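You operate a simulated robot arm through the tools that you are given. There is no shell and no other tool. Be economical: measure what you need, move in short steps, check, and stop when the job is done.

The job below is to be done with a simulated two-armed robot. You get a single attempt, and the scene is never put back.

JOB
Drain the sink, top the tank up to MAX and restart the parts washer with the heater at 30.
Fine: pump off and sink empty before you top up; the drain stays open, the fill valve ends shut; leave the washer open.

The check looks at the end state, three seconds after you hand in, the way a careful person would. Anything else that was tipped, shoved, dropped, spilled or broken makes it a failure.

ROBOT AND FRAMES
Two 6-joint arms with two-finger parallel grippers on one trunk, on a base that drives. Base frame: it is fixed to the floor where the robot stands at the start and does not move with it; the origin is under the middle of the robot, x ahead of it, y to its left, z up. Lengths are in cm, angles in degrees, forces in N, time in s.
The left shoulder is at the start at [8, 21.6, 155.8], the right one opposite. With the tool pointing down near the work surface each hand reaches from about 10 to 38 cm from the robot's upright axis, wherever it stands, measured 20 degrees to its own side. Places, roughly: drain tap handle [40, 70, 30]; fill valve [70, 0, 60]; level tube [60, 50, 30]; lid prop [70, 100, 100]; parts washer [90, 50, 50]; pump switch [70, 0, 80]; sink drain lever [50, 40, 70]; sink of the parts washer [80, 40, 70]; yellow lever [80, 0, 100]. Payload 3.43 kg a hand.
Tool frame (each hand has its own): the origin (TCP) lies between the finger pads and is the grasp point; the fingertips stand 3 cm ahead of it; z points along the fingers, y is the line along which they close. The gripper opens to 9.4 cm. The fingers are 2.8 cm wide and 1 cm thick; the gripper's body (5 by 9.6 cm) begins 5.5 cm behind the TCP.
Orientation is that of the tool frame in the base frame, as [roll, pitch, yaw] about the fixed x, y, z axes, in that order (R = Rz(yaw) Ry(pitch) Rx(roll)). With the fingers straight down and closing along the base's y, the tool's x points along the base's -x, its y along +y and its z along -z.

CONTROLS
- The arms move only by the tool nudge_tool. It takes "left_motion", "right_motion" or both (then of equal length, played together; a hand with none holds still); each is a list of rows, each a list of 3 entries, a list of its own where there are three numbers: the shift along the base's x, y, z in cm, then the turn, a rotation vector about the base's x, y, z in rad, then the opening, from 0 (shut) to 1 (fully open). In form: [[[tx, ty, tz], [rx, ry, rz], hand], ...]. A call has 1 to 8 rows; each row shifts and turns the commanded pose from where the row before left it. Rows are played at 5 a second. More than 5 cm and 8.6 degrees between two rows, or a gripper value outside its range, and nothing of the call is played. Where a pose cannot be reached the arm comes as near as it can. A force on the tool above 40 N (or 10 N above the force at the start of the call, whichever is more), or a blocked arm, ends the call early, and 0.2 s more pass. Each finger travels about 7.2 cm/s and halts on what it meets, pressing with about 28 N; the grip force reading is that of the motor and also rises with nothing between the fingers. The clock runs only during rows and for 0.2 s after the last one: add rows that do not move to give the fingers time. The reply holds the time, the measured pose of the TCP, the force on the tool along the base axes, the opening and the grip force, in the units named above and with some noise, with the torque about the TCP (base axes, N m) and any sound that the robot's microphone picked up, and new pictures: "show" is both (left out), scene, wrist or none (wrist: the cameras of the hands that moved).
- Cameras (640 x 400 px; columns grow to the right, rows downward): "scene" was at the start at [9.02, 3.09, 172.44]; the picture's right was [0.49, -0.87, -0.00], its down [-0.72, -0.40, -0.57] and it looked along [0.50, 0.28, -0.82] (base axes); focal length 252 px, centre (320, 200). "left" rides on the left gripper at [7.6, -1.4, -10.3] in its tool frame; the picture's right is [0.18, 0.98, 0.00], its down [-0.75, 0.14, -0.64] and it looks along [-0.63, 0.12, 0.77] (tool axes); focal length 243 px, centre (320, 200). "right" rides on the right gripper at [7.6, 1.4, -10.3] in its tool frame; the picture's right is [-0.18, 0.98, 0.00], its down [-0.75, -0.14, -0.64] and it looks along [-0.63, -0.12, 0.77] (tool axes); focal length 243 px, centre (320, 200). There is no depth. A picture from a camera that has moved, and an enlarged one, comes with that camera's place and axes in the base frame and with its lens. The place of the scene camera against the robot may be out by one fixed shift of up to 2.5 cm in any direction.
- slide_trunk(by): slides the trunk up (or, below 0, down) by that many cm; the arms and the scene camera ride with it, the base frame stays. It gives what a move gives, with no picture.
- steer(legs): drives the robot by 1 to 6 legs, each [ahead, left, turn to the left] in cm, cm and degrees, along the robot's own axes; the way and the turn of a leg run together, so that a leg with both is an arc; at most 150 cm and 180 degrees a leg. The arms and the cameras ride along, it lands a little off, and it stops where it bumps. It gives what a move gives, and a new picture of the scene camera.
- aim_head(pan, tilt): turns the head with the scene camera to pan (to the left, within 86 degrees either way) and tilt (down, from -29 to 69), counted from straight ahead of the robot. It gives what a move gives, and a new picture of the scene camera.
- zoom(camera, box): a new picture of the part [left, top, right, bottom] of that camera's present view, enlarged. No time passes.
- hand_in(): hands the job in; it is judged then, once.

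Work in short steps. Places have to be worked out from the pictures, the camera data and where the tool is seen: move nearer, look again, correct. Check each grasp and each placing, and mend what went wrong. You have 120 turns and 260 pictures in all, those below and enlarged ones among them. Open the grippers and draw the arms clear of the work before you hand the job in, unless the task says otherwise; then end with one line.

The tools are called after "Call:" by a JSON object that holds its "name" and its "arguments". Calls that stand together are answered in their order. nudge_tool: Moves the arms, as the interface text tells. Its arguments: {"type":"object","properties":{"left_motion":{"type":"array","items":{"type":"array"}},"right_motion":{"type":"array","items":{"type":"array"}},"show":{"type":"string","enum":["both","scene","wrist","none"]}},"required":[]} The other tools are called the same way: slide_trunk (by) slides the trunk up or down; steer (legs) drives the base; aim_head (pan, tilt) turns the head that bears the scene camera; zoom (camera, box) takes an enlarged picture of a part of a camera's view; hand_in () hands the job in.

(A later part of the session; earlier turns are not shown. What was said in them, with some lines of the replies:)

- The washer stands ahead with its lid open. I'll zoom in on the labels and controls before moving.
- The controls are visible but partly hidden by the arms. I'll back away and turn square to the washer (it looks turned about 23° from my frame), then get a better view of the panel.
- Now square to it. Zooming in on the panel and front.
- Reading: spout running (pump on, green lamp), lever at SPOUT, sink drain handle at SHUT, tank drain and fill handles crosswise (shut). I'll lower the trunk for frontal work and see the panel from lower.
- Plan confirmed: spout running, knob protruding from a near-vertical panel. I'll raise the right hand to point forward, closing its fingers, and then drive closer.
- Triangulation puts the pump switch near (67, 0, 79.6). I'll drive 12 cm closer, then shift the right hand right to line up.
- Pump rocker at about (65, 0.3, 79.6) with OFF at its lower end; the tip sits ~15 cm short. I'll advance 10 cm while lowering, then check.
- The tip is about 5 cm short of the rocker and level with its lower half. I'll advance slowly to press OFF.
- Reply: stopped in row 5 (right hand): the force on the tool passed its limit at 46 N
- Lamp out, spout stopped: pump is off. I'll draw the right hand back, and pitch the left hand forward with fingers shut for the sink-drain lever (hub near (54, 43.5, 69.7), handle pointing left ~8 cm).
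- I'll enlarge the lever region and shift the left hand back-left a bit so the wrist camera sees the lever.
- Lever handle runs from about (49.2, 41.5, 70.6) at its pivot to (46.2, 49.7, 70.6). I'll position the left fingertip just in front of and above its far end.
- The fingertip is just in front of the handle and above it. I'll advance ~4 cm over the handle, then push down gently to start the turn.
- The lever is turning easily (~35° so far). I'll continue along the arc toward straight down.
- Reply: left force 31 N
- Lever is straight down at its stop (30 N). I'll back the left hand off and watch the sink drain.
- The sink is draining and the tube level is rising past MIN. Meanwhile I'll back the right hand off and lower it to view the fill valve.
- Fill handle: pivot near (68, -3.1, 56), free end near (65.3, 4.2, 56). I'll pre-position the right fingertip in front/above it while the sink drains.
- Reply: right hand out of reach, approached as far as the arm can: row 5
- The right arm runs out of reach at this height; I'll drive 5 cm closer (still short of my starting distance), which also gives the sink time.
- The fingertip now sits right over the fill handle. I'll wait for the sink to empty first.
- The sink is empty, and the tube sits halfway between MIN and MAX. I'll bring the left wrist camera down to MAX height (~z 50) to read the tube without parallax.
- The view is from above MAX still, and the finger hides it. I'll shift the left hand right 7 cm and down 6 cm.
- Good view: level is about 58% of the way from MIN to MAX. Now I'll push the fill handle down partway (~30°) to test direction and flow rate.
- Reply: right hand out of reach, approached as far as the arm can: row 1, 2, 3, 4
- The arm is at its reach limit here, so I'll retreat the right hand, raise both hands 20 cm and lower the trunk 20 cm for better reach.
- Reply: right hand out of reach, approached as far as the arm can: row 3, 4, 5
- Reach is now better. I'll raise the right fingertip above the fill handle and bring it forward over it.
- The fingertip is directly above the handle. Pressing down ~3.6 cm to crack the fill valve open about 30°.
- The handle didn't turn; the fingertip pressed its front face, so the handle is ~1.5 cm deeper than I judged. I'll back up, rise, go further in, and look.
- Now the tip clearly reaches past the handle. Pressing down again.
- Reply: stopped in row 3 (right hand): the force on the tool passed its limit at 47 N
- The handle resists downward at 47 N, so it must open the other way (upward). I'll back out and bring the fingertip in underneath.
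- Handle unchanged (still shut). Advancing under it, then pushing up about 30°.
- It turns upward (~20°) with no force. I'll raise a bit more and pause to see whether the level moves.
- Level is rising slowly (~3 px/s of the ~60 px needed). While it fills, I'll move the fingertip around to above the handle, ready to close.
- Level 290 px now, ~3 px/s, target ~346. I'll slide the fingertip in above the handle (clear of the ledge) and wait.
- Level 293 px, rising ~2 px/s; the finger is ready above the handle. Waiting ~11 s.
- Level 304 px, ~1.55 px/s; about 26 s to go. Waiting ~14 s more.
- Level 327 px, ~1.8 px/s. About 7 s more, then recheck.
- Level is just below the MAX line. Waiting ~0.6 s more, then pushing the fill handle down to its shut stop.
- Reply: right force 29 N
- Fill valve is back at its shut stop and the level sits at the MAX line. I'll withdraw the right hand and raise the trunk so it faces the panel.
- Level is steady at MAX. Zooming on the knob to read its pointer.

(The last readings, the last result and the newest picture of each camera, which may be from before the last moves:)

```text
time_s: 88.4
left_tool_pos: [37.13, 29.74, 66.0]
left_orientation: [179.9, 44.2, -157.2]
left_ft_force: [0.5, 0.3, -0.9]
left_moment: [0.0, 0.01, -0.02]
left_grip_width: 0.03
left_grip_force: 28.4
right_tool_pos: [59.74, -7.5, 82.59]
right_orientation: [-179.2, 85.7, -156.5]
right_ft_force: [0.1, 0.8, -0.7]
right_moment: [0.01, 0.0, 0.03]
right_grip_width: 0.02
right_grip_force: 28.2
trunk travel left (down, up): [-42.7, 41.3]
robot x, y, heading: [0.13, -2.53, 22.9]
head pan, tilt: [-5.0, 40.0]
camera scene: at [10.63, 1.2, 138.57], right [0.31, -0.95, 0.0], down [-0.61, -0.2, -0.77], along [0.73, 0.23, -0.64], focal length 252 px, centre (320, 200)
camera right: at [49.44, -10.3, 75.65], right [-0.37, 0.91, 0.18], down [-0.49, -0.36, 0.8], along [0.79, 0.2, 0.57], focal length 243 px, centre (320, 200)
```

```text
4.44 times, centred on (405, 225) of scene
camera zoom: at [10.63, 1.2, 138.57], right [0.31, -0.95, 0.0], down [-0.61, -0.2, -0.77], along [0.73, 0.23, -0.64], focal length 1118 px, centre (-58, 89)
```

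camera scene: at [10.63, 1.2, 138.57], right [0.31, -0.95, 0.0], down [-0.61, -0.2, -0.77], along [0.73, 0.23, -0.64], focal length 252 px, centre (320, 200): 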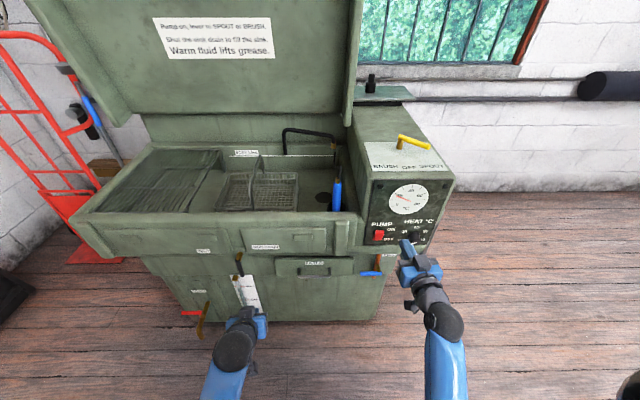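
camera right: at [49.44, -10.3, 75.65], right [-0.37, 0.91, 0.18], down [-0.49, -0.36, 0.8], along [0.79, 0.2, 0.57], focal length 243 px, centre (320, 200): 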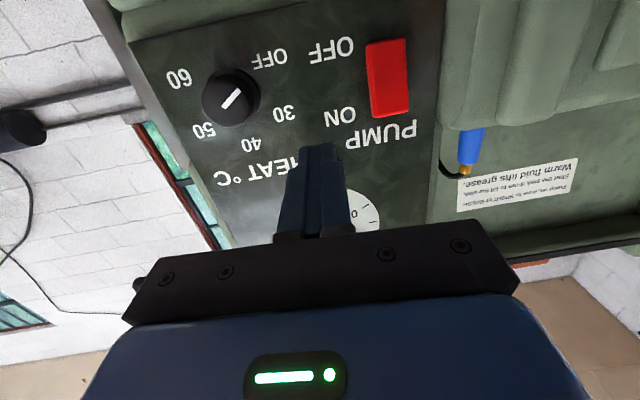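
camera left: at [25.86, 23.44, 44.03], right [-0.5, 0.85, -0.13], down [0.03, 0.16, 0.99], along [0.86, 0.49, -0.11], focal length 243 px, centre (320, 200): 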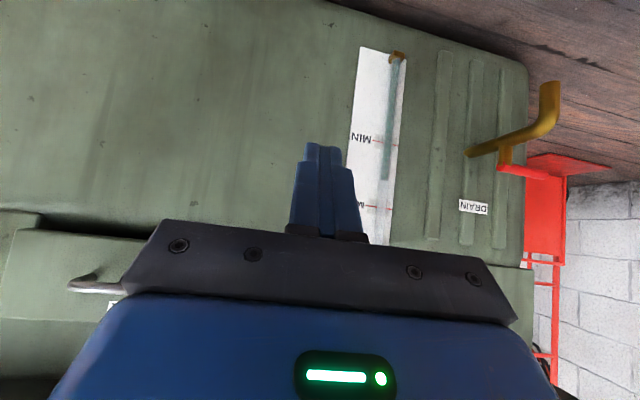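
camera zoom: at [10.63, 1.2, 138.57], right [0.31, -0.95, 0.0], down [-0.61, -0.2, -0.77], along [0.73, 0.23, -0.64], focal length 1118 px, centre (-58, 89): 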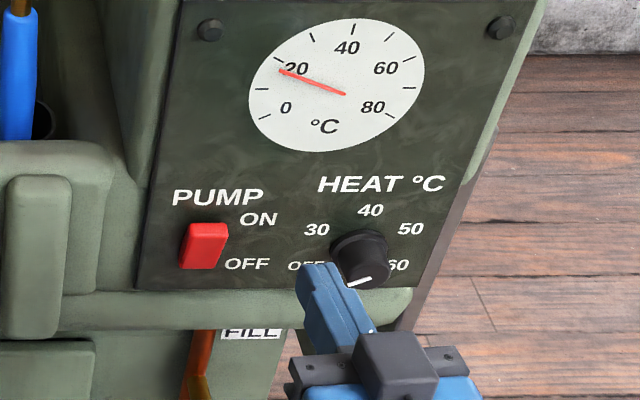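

The pointer is at OFF; 30 is one position clockwise (~60°). I'll align the right hand in front of the knob at ~(69.9, -9.8, 78.5), open it and pre-roll 30° counter-clockwise.

Call:
{"name": "nudge_tool", "arguments": {"right_motion": [[[0.345, -1.457, -1.02], [-0.112, -0.068, 0], 0.8], [[0.345, -1.457, -1.02], [-0.112, -0.068, 0], 0.8], [[0.345, -1.457, -1.02], [-0.112, -0.068, 0], 0.8], [[0.345, -1.457, -1.02], [-0.112, -0.068, 0], 0.8], [[0, 0, 0], [0, 0, 0], 0.8], [[0, 0, 0], [0, 0, 0], 0.8]], "show": "both"}}

Call:
{"name": "zoom", "arguments": {"camera": "scene", "box": [360, 180, 450, 270]}}

```text
time_s: 89.8
left_tool_pos: [37.01, 29.61, 66.06]
left_orientation: [179.9, 44.2, -157.2]
left_ft_force: [0.8, -0.1, -0.4]
left_moment: [-0.02, 0.04, 0.03]
left_grip_width: 0.0
left_grip_force: 28.2
right_tool_pos: [61.22, -13.36, 78.61]
right_orientation: [-88.6, 60.3, -67.1]
right_ft_force: [-0.2, 0.8, 0.0]
right_moment: [-0.01, 0.0, -0.02]
right_grip_width: 7.53
right_grip_force: 0.1
trunk travel left (down, up): [-42.7, 41.3]
robot x, y, heading: [0.47, -2.32, 22.7]
head pan, tilt: [-5.0, 40.0]
camera scene: at [10.66, 1.18, 138.57], right [0.31, -0.95, 0.0], down [-0.61, -0.2, -0.77], along [0.73, 0.23, -0.64], focal length 252 px, centre (320, 200)
camera right: at [52.82, -19.52, 71.05], right [-0.35, 0.88, -0.33], down [-0.7, -0.01, 0.72], along [0.63, 0.48, 0.61], focal length 243 px, centre (320, 200)
```

scene: 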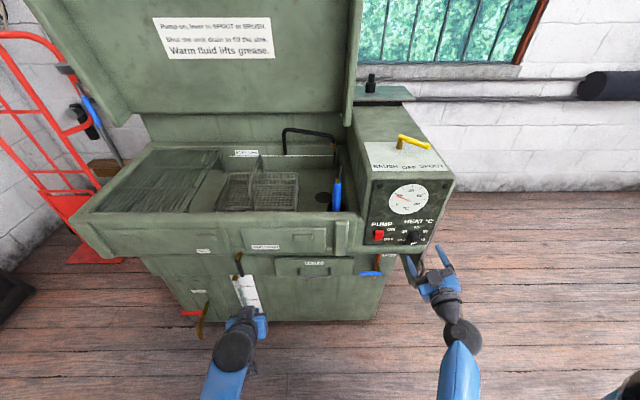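
right: 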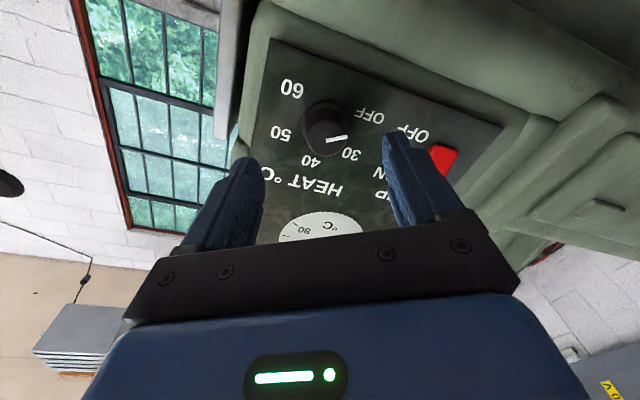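

```text
4.44 times, centred on (405, 225) of scene
camera zoom: at [10.66, 1.18, 138.57], right [0.31, -0.95, 0.0], down [-0.61, -0.2, -0.77], along [0.73, 0.23, -0.64], focal length 1118 px, centre (-58, 89)
```

zoom: 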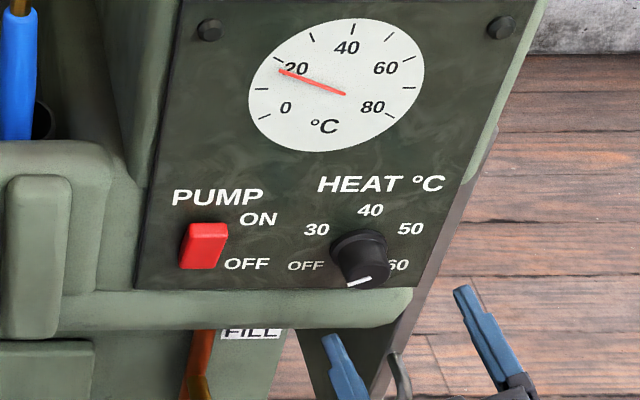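

Hand is level and rolled; the knob is centred within ~0.5 cm. Advancing 5 cm around the knob.

Call:
{"name": "nudge_tool", "arguments": {"right_motion": [[[1.47, 0.8, -0.05], [0, 0, 0], 0.8], [[1.47, 0.8, -0.05], [0, 0, 0], 0.8], [[1.47, 0.8, 0], [0, 0, 0], 0.8], [[0, 0, 0], [0, 0, 0], 0.8]], "show": "wrist"}}

Call:
{"name": "zoom", "arguments": {"camera": "scene", "box": [360, 180, 450, 270]}}

```text
time_s: 90.8
left_tool_pos: [37.01, 29.63, 65.99]
left_orientation: [179.9, 44.2, -157.2]
left_ft_force: [-0.7, 1.4, -0.5]
left_moment: [-0.01, 0.0, 0.03]
left_grip_width: 0.0
left_grip_force: 28.1
right_tool_pos: [65.63, -11.07, 78.46]
right_orientation: [-88.8, 60.3, -67.2]
right_ft_force: [0.2, -0.5, 0.1]
right_moment: [0.0, -0.02, -0.02]
right_grip_width: 7.48
right_grip_force: 0.0
trunk travel left (down, up): [-42.7, 41.3]
robot x, y, heading: [0.05, -2.47, 22.9]
head pan, tilt: [-5.0, 40.0]
camera right: at [57.15, -17.12, 70.92], right [-0.35, 0.88, -0.33], down [-0.7, -0.01, 0.72], along [0.63, 0.48, 0.62], focal length 243 px, centre (320, 200)
```

right: 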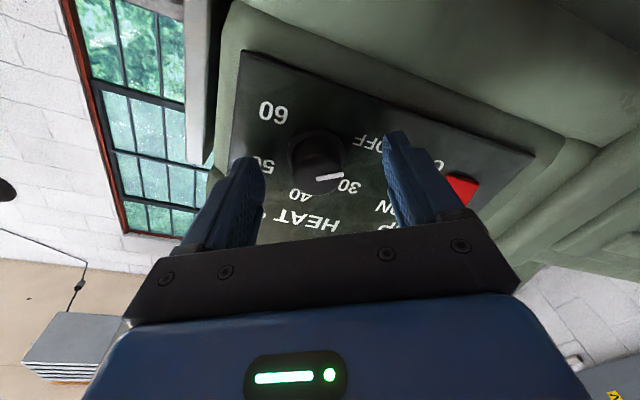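

```text
4.44 times, centred on (405, 225) of scene
camera zoom: at [10.62, 1.18, 138.57], right [0.31, -0.95, 0.0], down [-0.61, -0.2, -0.77], along [0.73, 0.23, -0.64], focal length 1118 px, centre (-58, 89)
```

zoom: 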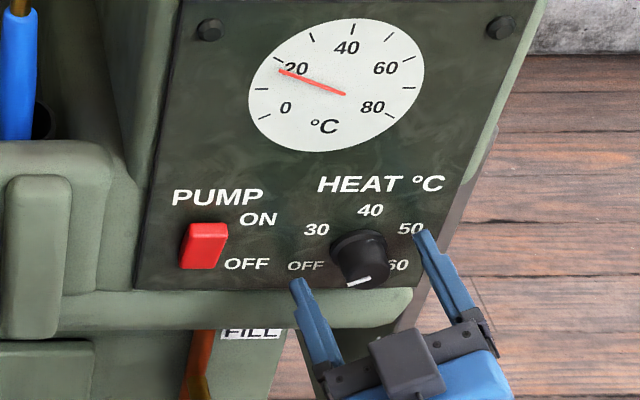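

The fingers straddle the knob, overlapping ~1 cm. I'll advance 0.9 cm more and close.

Call:
{"name": "nudge_tool", "arguments": {"right_motion": [[[0.83, 0.35, 0], [0, 0, 0], 0.8], [[0, 0, 0], [0, 0, 0], 0.5], [[0, 0, 0], [0, 0, 0], 0.2], [[0, 0, 0], [0, 0, 0], 0.2]], "show": "wrist"}}

```text
time_s: 91.8
left_tool_pos: [37.04, 29.52, 66.18]
left_orientation: [179.8, 44.3, -157.2]
left_ft_force: [-0.1, 0.4, 0.2]
left_moment: [-0.01, 0.02, 0.01]
left_grip_width: 0.0
left_grip_force: 28.4
right_tool_pos: [66.38, -11.01, 78.73]
right_orientation: [-88.4, 60.3, -67.1]
right_ft_force: [1.3, -12.1, 7.7]
right_moment: [-0.04, 0.16, -0.84]
right_grip_width: 3.73
right_grip_force: 45.2
trunk travel left (down, up): [-42.7, 41.3]
robot x, y, heading: [-0.31, -2.27, 22.9]
head pan, tilt: [-5.0, 40.0]
camera right: at [57.97, -17.04, 71.01], right [-0.34, 0.88, -0.33], down [-0.7, -0.01, 0.72], along [0.63, 0.47, 0.62], focal length 243 px, centre (320, 200)
```

right: 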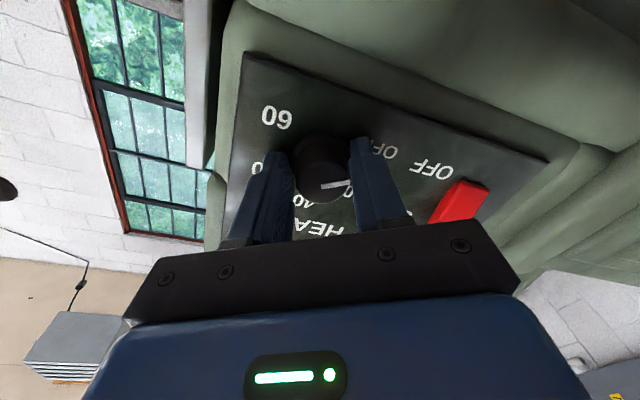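

Knob gripped (3.7 cm). I'll relax the side load slightly and turn ~30° clockwise.

Call:
{"name": "nudge_tool", "arguments": {"right_motion": [[[0.1, -0.3, 0.18], [0, 0, 0], 0.2], [[0, 0, 0], [0.1205, 0.051, 0], 0.2], [[0, 0, 0], [0.1205, 0.051, 0], 0.2], [[0, 0, 0], [0.1205, 0.051, 0], 0.2], [[0, 0, 0], [0.1205, 0.051, 0], 0.2], [[0, 0, 0], [0, 0, 0], 0.2]], "show": "wrist"}}

Call:
{"name": "zoom", "arguments": {"camera": "scene", "box": [360, 180, 450, 270]}}

Call:
{"name": "zoom", "arguments": {"camera": "right", "box": [220, 80, 420, 240]}}

```text
time_s: 93.2
left_tool_pos: [37.05, 29.66, 66.16]
left_orientation: [179.9, 44.3, -157.3]
left_ft_force: [0.0, 0.5, 0.0]
left_moment: [0.0, -0.02, 0.0]
left_grip_width: 0.0
left_grip_force: 28.0
right_tool_pos: [66.33, -10.96, 78.61]
right_orientation: [102.2, 89.6, 123.8]
right_ft_force: [-19.0, -6.0, -4.9]
right_moment: [0.06, -0.24, -0.01]
right_grip_width: 3.7
right_grip_force: 44.6
trunk travel left (down, up): [-42.7, 41.3]
robot x, y, heading: [-0.02, -2.49, 22.9]
head pan, tilt: [-5.0, 40.0]
camera right: at [56.34, -13.32, 70.92], right [-0.36, 0.91, 0.19], down [-0.54, -0.37, 0.75], along [0.76, 0.17, 0.63], focal length 243 px, centre (320, 200)
```

right: 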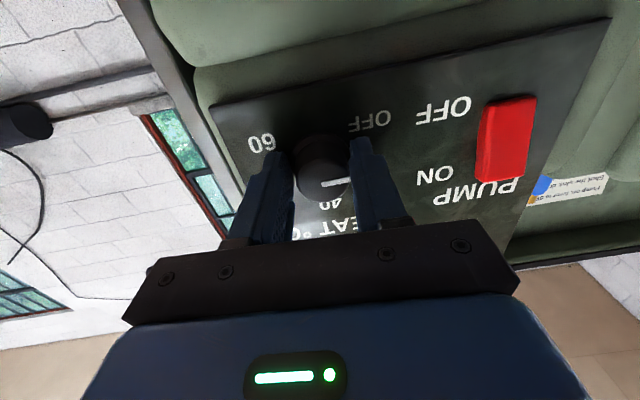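

```text
4.44 times, centred on (405, 225) of scene
camera zoom: at [10.41, 1.07, 138.58], right [0.31, -0.95, 0.0], down [-0.61, -0.2, -0.77], along [0.73, 0.23, -0.64], focal length 1118 px, centre (-58, 89)
```

zoom: 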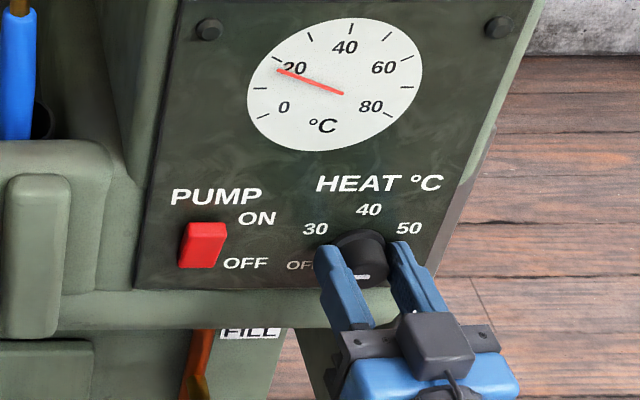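

```text
2.50 times, centred on (320, 160) of right
camera zoom: at [56.34, -13.32, 70.92], right [-0.36, 0.91, 0.19], down [-0.54, -0.37, 0.75], along [0.76, 0.17, 0.63], focal length 606 px, centre (320, 300)
```

zoom: 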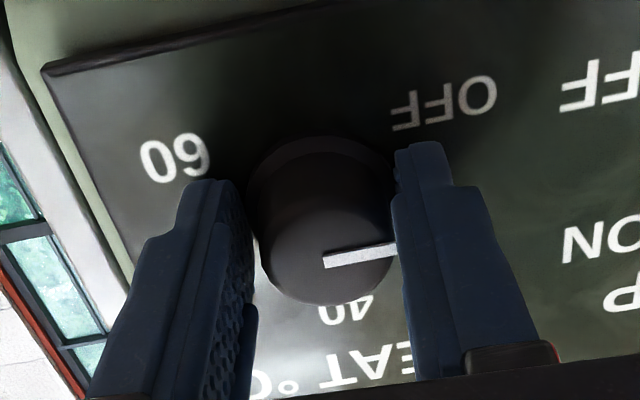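

The knob turned 30° with the hand. Turning another 30°, easing the forward press a little.

Call:
{"name": "nudge_tool", "arguments": {"right_motion": [[[-0.2, -0.08, -0.05], [0.1205, 0.051, 0], 0.2], [[0, 0, 0], [0.1205, 0.051, 0], 0.2], [[0, 0, 0], [0.1205, 0.051, 0], 0.2], [[0, 0, 0], [0.1205, 0.051, 0], 0.2], [[0, 0, 0], [0, 0, 0], 0.2]], "show": "wrist"}}

Call:
{"name": "zoom", "arguments": {"camera": "right", "box": [220, 80, 420, 240]}}

```text
time_s: 94.4
left_tool_pos: [37.05, 29.71, 66.09]
left_orientation: [179.8, 44.2, -157.1]
left_ft_force: [0.4, 0.4, -0.3]
left_moment: [0.02, 0.01, 0.0]
left_grip_width: 0.02
left_grip_force: 27.6
right_tool_pos: [66.21, -10.95, 78.73]
right_orientation: [91.3, 59.7, 112.8]
right_ft_force: [-1.3, -0.3, 1.4]
right_moment: [0.1, -0.22, -0.14]
right_grip_width: 3.71
right_grip_force: 44.8
trunk travel left (down, up): [-42.7, 41.3]
robot x, y, heading: [-0.1, -2.33, 23.0]
head pan, tilt: [-5.0, 40.0]
camera right: at [54.93, -9.99, 72.82], right [-0.27, 0.7, 0.65], down [-0.4, -0.7, 0.59], along [0.87, -0.1, 0.48], focal length 243 px, centre (320, 200)
```

right: 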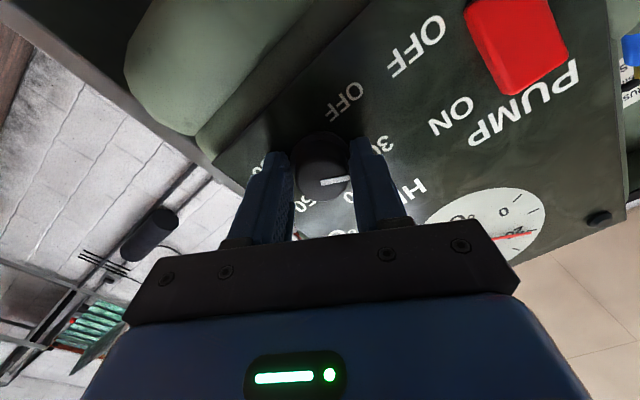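

```text
2.50 times, centred on (320, 160) of right
camera zoom: at [54.93, -9.99, 72.82], right [-0.27, 0.7, 0.65], down [-0.4, -0.7, 0.59], along [0.87, -0.1, 0.48], focal length 606 px, centre (320, 300)
```

zoom: 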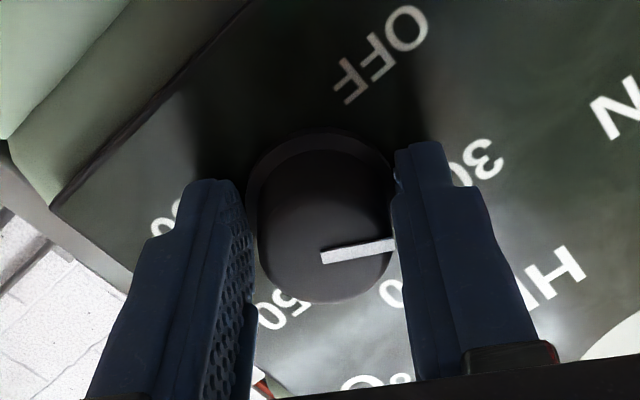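

The pointer lines up with 30. Releasing and backing away to check.

Call:
{"name": "nudge_tool", "arguments": {"right_motion": [[[0, 0, 0], [0, 0, 0], 0.5], [[0, 0, 0], [0, 0, 0], 0.8], [[-2.3, -1, 0], [0, 0, 0], 0.8], [[-3, -1.3, 0], [-0.12, -0.05, 0], 0.8], [[-3, -1.3, 0], [-0.12, -0.05, 0], 0.8], [[0, 0, 0], [-0.12, -0.05, 0], 0.8], [[0, 0, 0], [-0.12, -0.05, 0], 0.5]], "show": "wrist"}}

Call:
{"name": "zoom", "arguments": {"camera": "scene", "box": [360, 180, 450, 270]}}

Call:
{"name": "zoom", "arguments": {"camera": "right", "box": [240, 60, 420, 200]}}

```text
time_s: 96.0
left_tool_pos: [37.0, 29.6, 66.03]
left_orientation: [180.0, 44.2, -157.2]
left_ft_force: [0.1, 0.2, -0.8]
left_moment: [0.0, 0.01, 0.02]
left_grip_width: 0.03
left_grip_force: 28.0
right_tool_pos: [58.03, -14.62, 78.67]
right_orientation: [125.2, 89.6, 146.8]
right_ft_force: [0.6, 0.5, -0.5]
right_moment: [-0.02, 0.01, -0.01]
right_grip_width: 4.7
right_grip_force: 0.1
trunk travel left (down, up): [-42.7, 41.3]
robot x, y, heading: [0.23, -2.47, 22.8]
head pan, tilt: [-5.0, 40.0]
camera right: at [47.91, -16.97, 70.9], right [-0.36, 0.91, 0.19], down [-0.54, -0.37, 0.76], along [0.76, 0.17, 0.63], focal length 243 px, centre (320, 200)
```

right: 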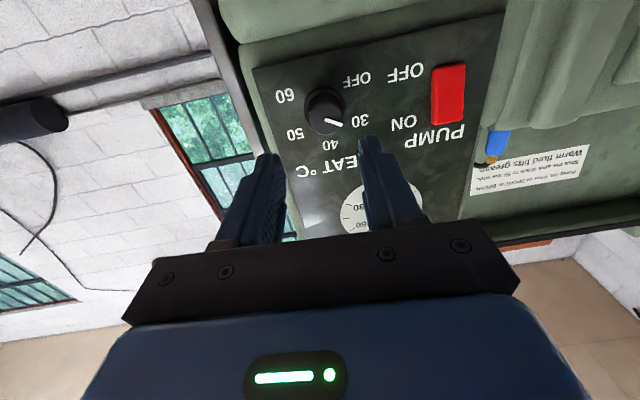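

```text
4.44 times, centred on (405, 225) of scene
camera zoom: at [10.63, 1.19, 138.57], right [0.31, -0.95, 0.0], down [-0.61, -0.2, -0.77], along [0.73, 0.23, -0.64], focal length 1118 px, centre (-58, 89)
```

zoom: 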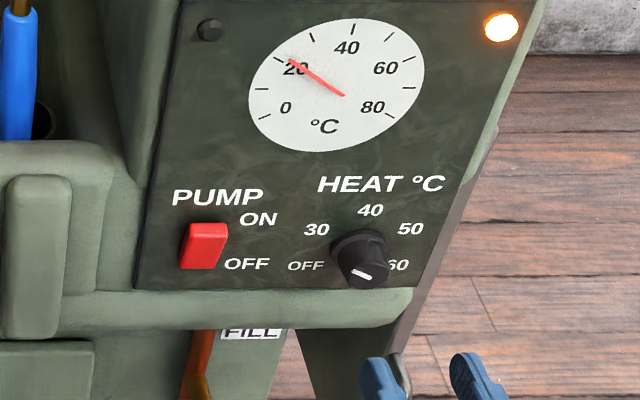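

```text
2.86 times, centred on (330, 130) of right
camera zoom: at [47.91, -16.97, 70.9], right [-0.36, 0.91, 0.19], down [-0.54, -0.37, 0.76], along [0.76, 0.17, 0.63], focal length 693 px, centre (291, 400)
```

zoom: 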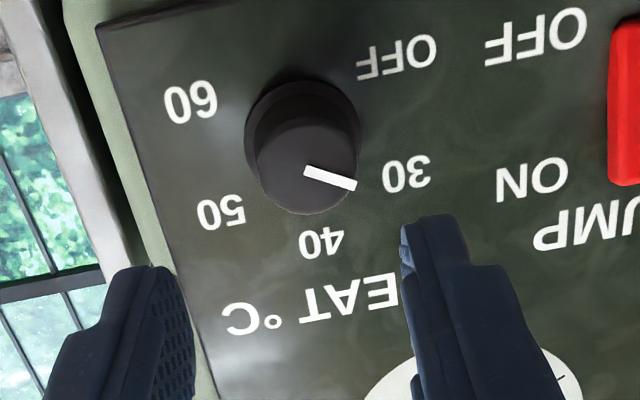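

Heater reads 30 and its lamp is lit. Now I'll line the closed fingertip up with the upper (ON) half of the pump rocker.

Call:
{"name": "nudge_tool", "arguments": {"right_motion": [[[-1.43, 3.37, 0.9], [0, 0, 0], 0], [[-1.43, 3.37, 0.9], [0, 0, 0], 0], [[-1.43, 3.37, 0.8], [0, 0, 0], 0], [[2.3, 1, 0], [0, 0, 0], 0], [[2.3, 1, 0], [0, 0, 0], 0], [[0, 0, 0], [0, 0, 0], 0]], "show": "wrist"}}

Call:
{"name": "zoom", "arguments": {"camera": "scene", "box": [340, 180, 430, 270]}}

```text
time_s: 97.4
left_tool_pos: [37.07, 29.64, 66.07]
left_orientation: [179.9, 44.1, -157.2]
left_ft_force: [-0.2, 0.1, -0.4]
left_moment: [-0.01, -0.03, -0.02]
left_grip_width: 0.01
left_grip_force: 28.0
right_tool_pos: [58.36, -2.6, 81.06]
right_orientation: [116.0, 89.5, 137.7]
right_ft_force: [-0.2, -0.4, -0.4]
right_moment: [0.0, 0.04, -0.02]
right_grip_width: 0.01
right_grip_force: 27.9
trunk travel left (down, up): [-42.7, 41.3]
robot x, y, heading: [0.52, -2.25, 22.9]
head pan, tilt: [-5.0, 40.0]
camera right: at [48.31, -5.0, 73.32], right [-0.36, 0.91, 0.19], down [-0.54, -0.37, 0.75], along [0.76, 0.17, 0.63], focal length 243 px, centre (320, 200)
```

right: 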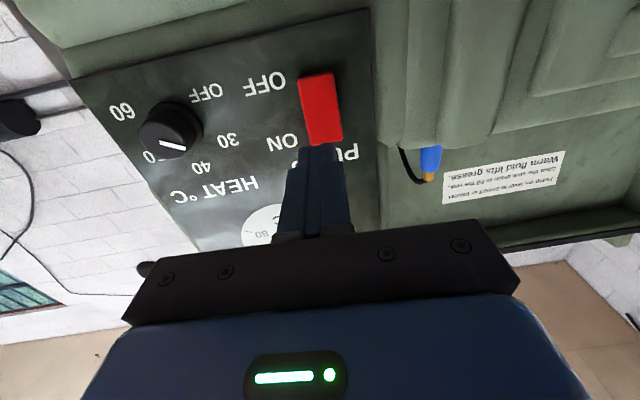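

```text
4.44 times, centred on (385, 225) of scene
camera zoom: at [10.6, 1.17, 138.57], right [0.31, -0.95, 0.0], down [-0.61, -0.2, -0.77], along [0.73, 0.23, -0.64], focal length 1118 px, centre (31, 89)
```

zoom: 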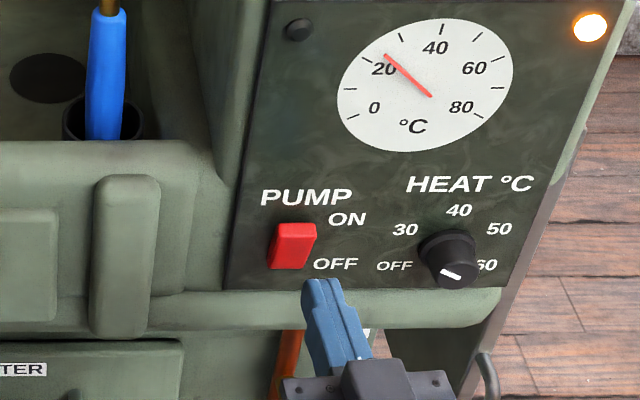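

Fingertip is level with the ON half, ~3.5 cm short. Advancing to press.

Call:
{"name": "nudge_tool", "arguments": {"right_motion": [[[1.4, 0.6, 0], [0, 0, 0], 0], [[1.1, 0.45, 0], [0, 0, 0], 0], [[0.7, 0.3, 0], [0, 0, 0], 0], [[0.5, 0.2, 0], [0, 0, 0], 0], [[0.4, 0.17, 0], [0, 0, 0], 0], [[0.3, 0.13, 0], [0, 0, 0], 0]], "show": "wrist"}}

Call:
{"name": "zoom", "arguments": {"camera": "scene", "box": [260, 100, 460, 270]}}

```text
time_s: 98.7
left_tool_pos: [36.81, 29.48, 66.22]
left_orientation: [179.9, 44.4, -157.3]
left_ft_force: [0.4, 0.0, -0.7]
left_moment: [-0.01, -0.03, -0.02]
left_grip_width: 0.0
left_grip_force: 28.4
right_tool_pos: [61.89, -1.01, 81.46]
right_orientation: [86.6, 89.6, 108.2]
right_ft_force: [-21.8, -6.3, 6.6]
right_moment: [-0.05, 0.11, -0.12]
right_grip_width: 0.02
right_grip_force: 28.1
trunk travel left (down, up): [-42.7, 41.3]
robot x, y, heading: [-0.74, -2.36, 22.6]
head pan, tilt: [-5.0, 40.0]
stopped in row 6 (right hand): the force on the tool passed its limit at 44 N (the readings are from after the stop); the commanded pose is now the measured one
camera right: at [51.98, -3.31, 73.69], right [-0.36, 0.91, 0.19], down [-0.54, -0.37, 0.75], along [0.76, 0.17, 0.63], focal length 243 px, centre (320, 200)
```

right: 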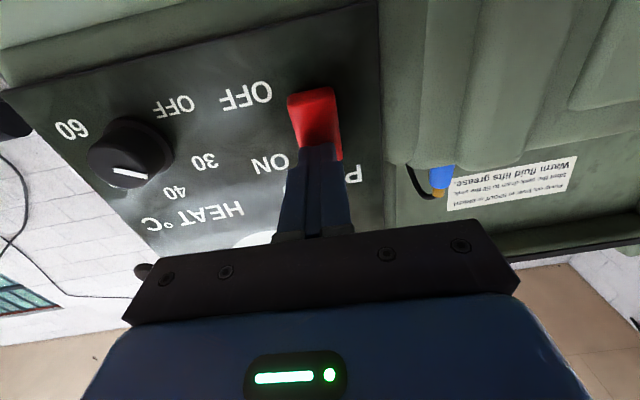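

```text
2.35 times, centred on (360, 185) of scene
camera zoom: at [10.07, 1.04, 138.61], right [0.3, -0.95, 0.0], down [-0.61, -0.19, -0.77], along [0.73, 0.23, -0.64], focal length 592 px, centre (226, 235)
```

zoom: 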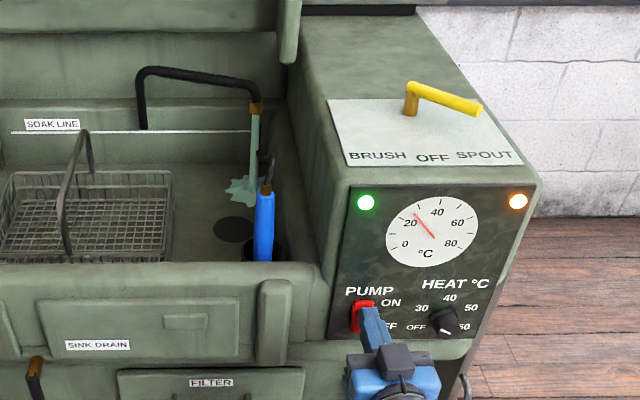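

Pump lamp is on and the spout is running with the drain open. I'll back both hands off and drive clear, opening the grippers.

Call:
{"name": "nudge_tool", "arguments": {"right_motion": [[[-1.8, -0.8, 0], [0, 0, 0], 0], [[-2.8, -1.2, 0], [0, 0, 0], 0], [[-2.8, -1.2, 0], [0, 0, 0], 0], [[0, 0, 0], [0, 0, 0], 0.5], [[0, 0, 0], [0, 0, 0], 1], [[0, 0, 0], [0, 0, 0], 1]], "left_motion": [[[-1.8, -0.8, 0], [0, 0, 0], 0], [[-2.8, -1.2, 0], [0, 0, 0], 0], [[0, 0, 0], [0, 0, 0], 0], [[0, 0, 0], [0, 0, 0], 0.5], [[0, 0, 0], [0, 0, 0], 1], [[0, 0, 0], [0, 0, 0], 1]], "show": "none"}}

Call:
{"name": "steer", "arguments": {"legs": [[-20, 0, 0]]}}

Call:
{"name": "zoom", "arguments": {"camera": "scene", "box": [150, 100, 450, 300]}}

Call:
{"name": "zoom", "arguments": {"camera": "scene", "box": [330, 140, 440, 260]}}

```text
time_s: 100.1
left_tool_pos: [32.42, 27.53, 65.98]
left_orientation: [179.9, 44.3, -157.2]
left_ft_force: [0.0, -0.1, 0.3]
left_moment: [0.01, 0.02, 0.01]
left_grip_width: 9.38
left_grip_force: 0.1
right_tool_pos: [54.94, -4.34, 80.93]
right_orientation: [132.4, 89.5, 153.9]
right_ft_force: [-0.9, -0.8, 0.4]
right_moment: [0.01, 0.04, 0.0]
right_grip_width: 9.42
right_grip_force: 0.1
trunk travel left (down, up): [-42.7, 41.3]
robot x, y, heading: [0.09, -2.11, 22.6]
head pan, tilt: [-5.0, 40.0]
```

```text
time_s: 101.7
left_tool_pos: [14.01, 19.72, 65.99]
left_orientation: [179.8, 44.3, -157.3]
left_ft_force: [-0.1, 0.1, 0.3]
left_moment: [-0.03, 0.04, 0.02]
left_grip_width: 9.42
left_grip_force: 0.1
right_tool_pos: [36.47, -11.99, 81.1]
right_orientation: [129.1, 89.5, 150.6]
right_ft_force: [0.4, -0.4, -0.1]
right_moment: [0.03, 0.0, 0.03]
right_grip_width: 9.38
right_grip_force: 0.0
trunk travel left (down, up): [-42.7, 41.3]
robot x, y, heading: [-18.07, -9.81, 22.5]
head pan, tilt: [-5.0, 40.0]
camera scene: at [-7.89, -6.59, 138.57], right [0.3, -0.95, 0.0], down [-0.61, -0.19, -0.77], along [0.73, 0.23, -0.64], focal length 252 px, centre (320, 200)
```

scene: 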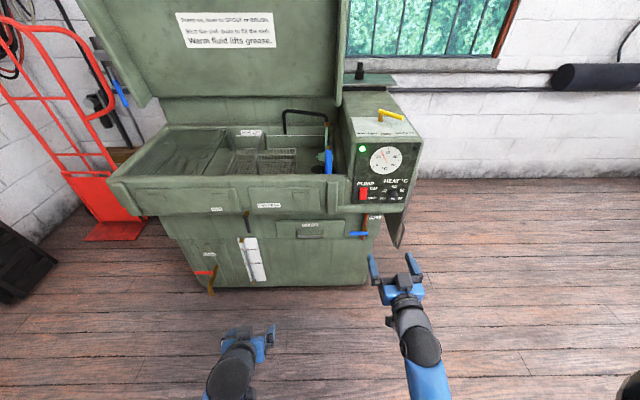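

```text
2.00 times, centred on (300, 200) of scene
camera zoom: at [-7.89, -6.59, 138.57], right [0.3, -0.95, 0.0], down [-0.61, -0.19, -0.77], along [0.73, 0.23, -0.64], focal length 503 px, centre (360, 200)
```

zoom: 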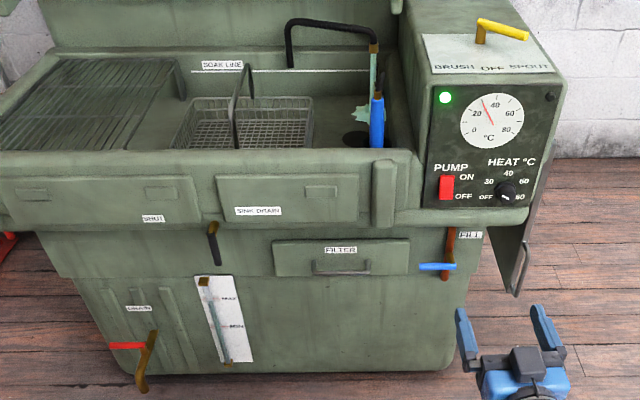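

```text
3.33 times, centred on (385, 200) of scene
camera zoom: at [-7.89, -6.59, 138.57], right [0.3, -0.95, 0.0], down [-0.61, -0.19, -0.77], along [0.73, 0.23, -0.64], focal length 839 px, centre (103, 200)
```

zoom: 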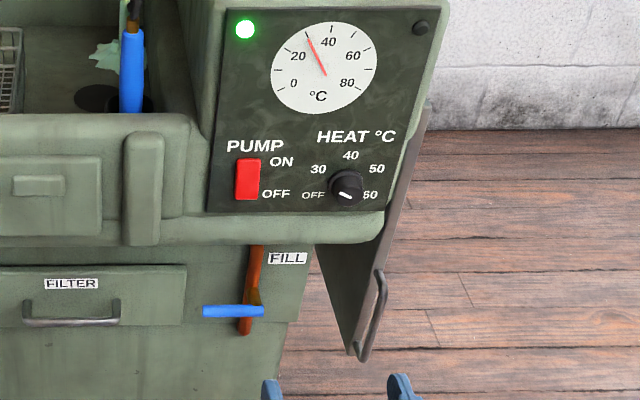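

All settings look right: pump on, dial has reached 30 and the thermostat lamp has cycled off. One last look at the level and the valves.

Call:
{"name": "zoom", "arguments": {"camera": "scene", "box": [190, 220, 290, 300]}}

Call:
{"name": "zoom", "arguments": {"camera": "scene", "box": [220, 100, 370, 200]}}

```text
5.00 times, centred on (240, 260) of scene
camera zoom: at [-7.89, -6.59, 138.57], right [0.3, -0.95, 0.0], down [-0.61, -0.19, -0.77], along [0.73, 0.23, -0.64], focal length 1258 px, centre (720, -100)
```

zoom: 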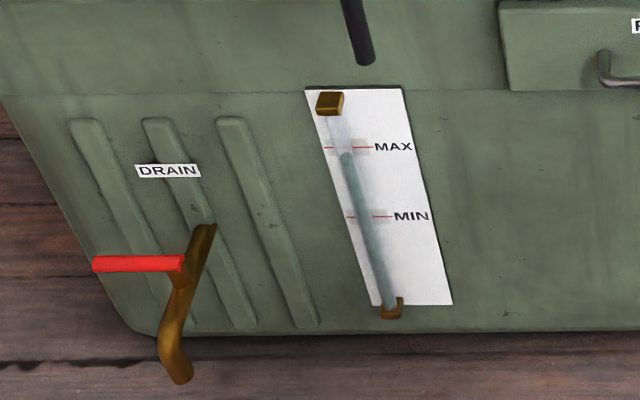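

```text
4.00 times, centred on (295, 150) of scene
camera zoom: at [-7.89, -6.59, 138.57], right [0.3, -0.95, 0.0], down [-0.61, -0.19, -0.77], along [0.73, 0.23, -0.64], focal length 1006 px, centre (420, 400)
```

zoom: 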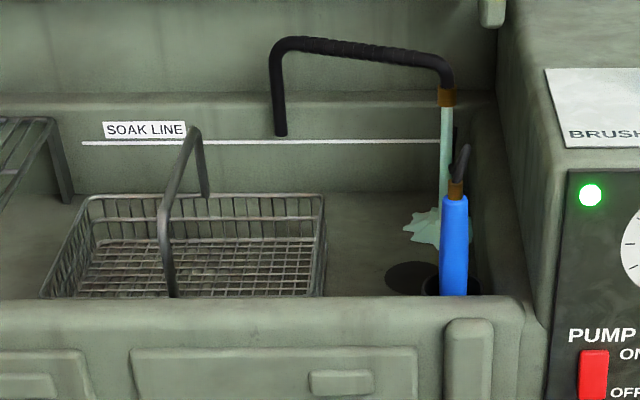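

The level is at MAX allowing for parallax from above. The sink is empty with the spout running through the open drain, the fill valve is shut, the lid is open and the arms are clear, so I'm handing in.

Call:
{"name": "hand_in", "arguments": {}}

```text
The job is handed in.
```

The sink is drained with its drain left open, the tank is topped up to MAX and the fill valve is shut. The washer is running again with the heater at 30 and the lid open.
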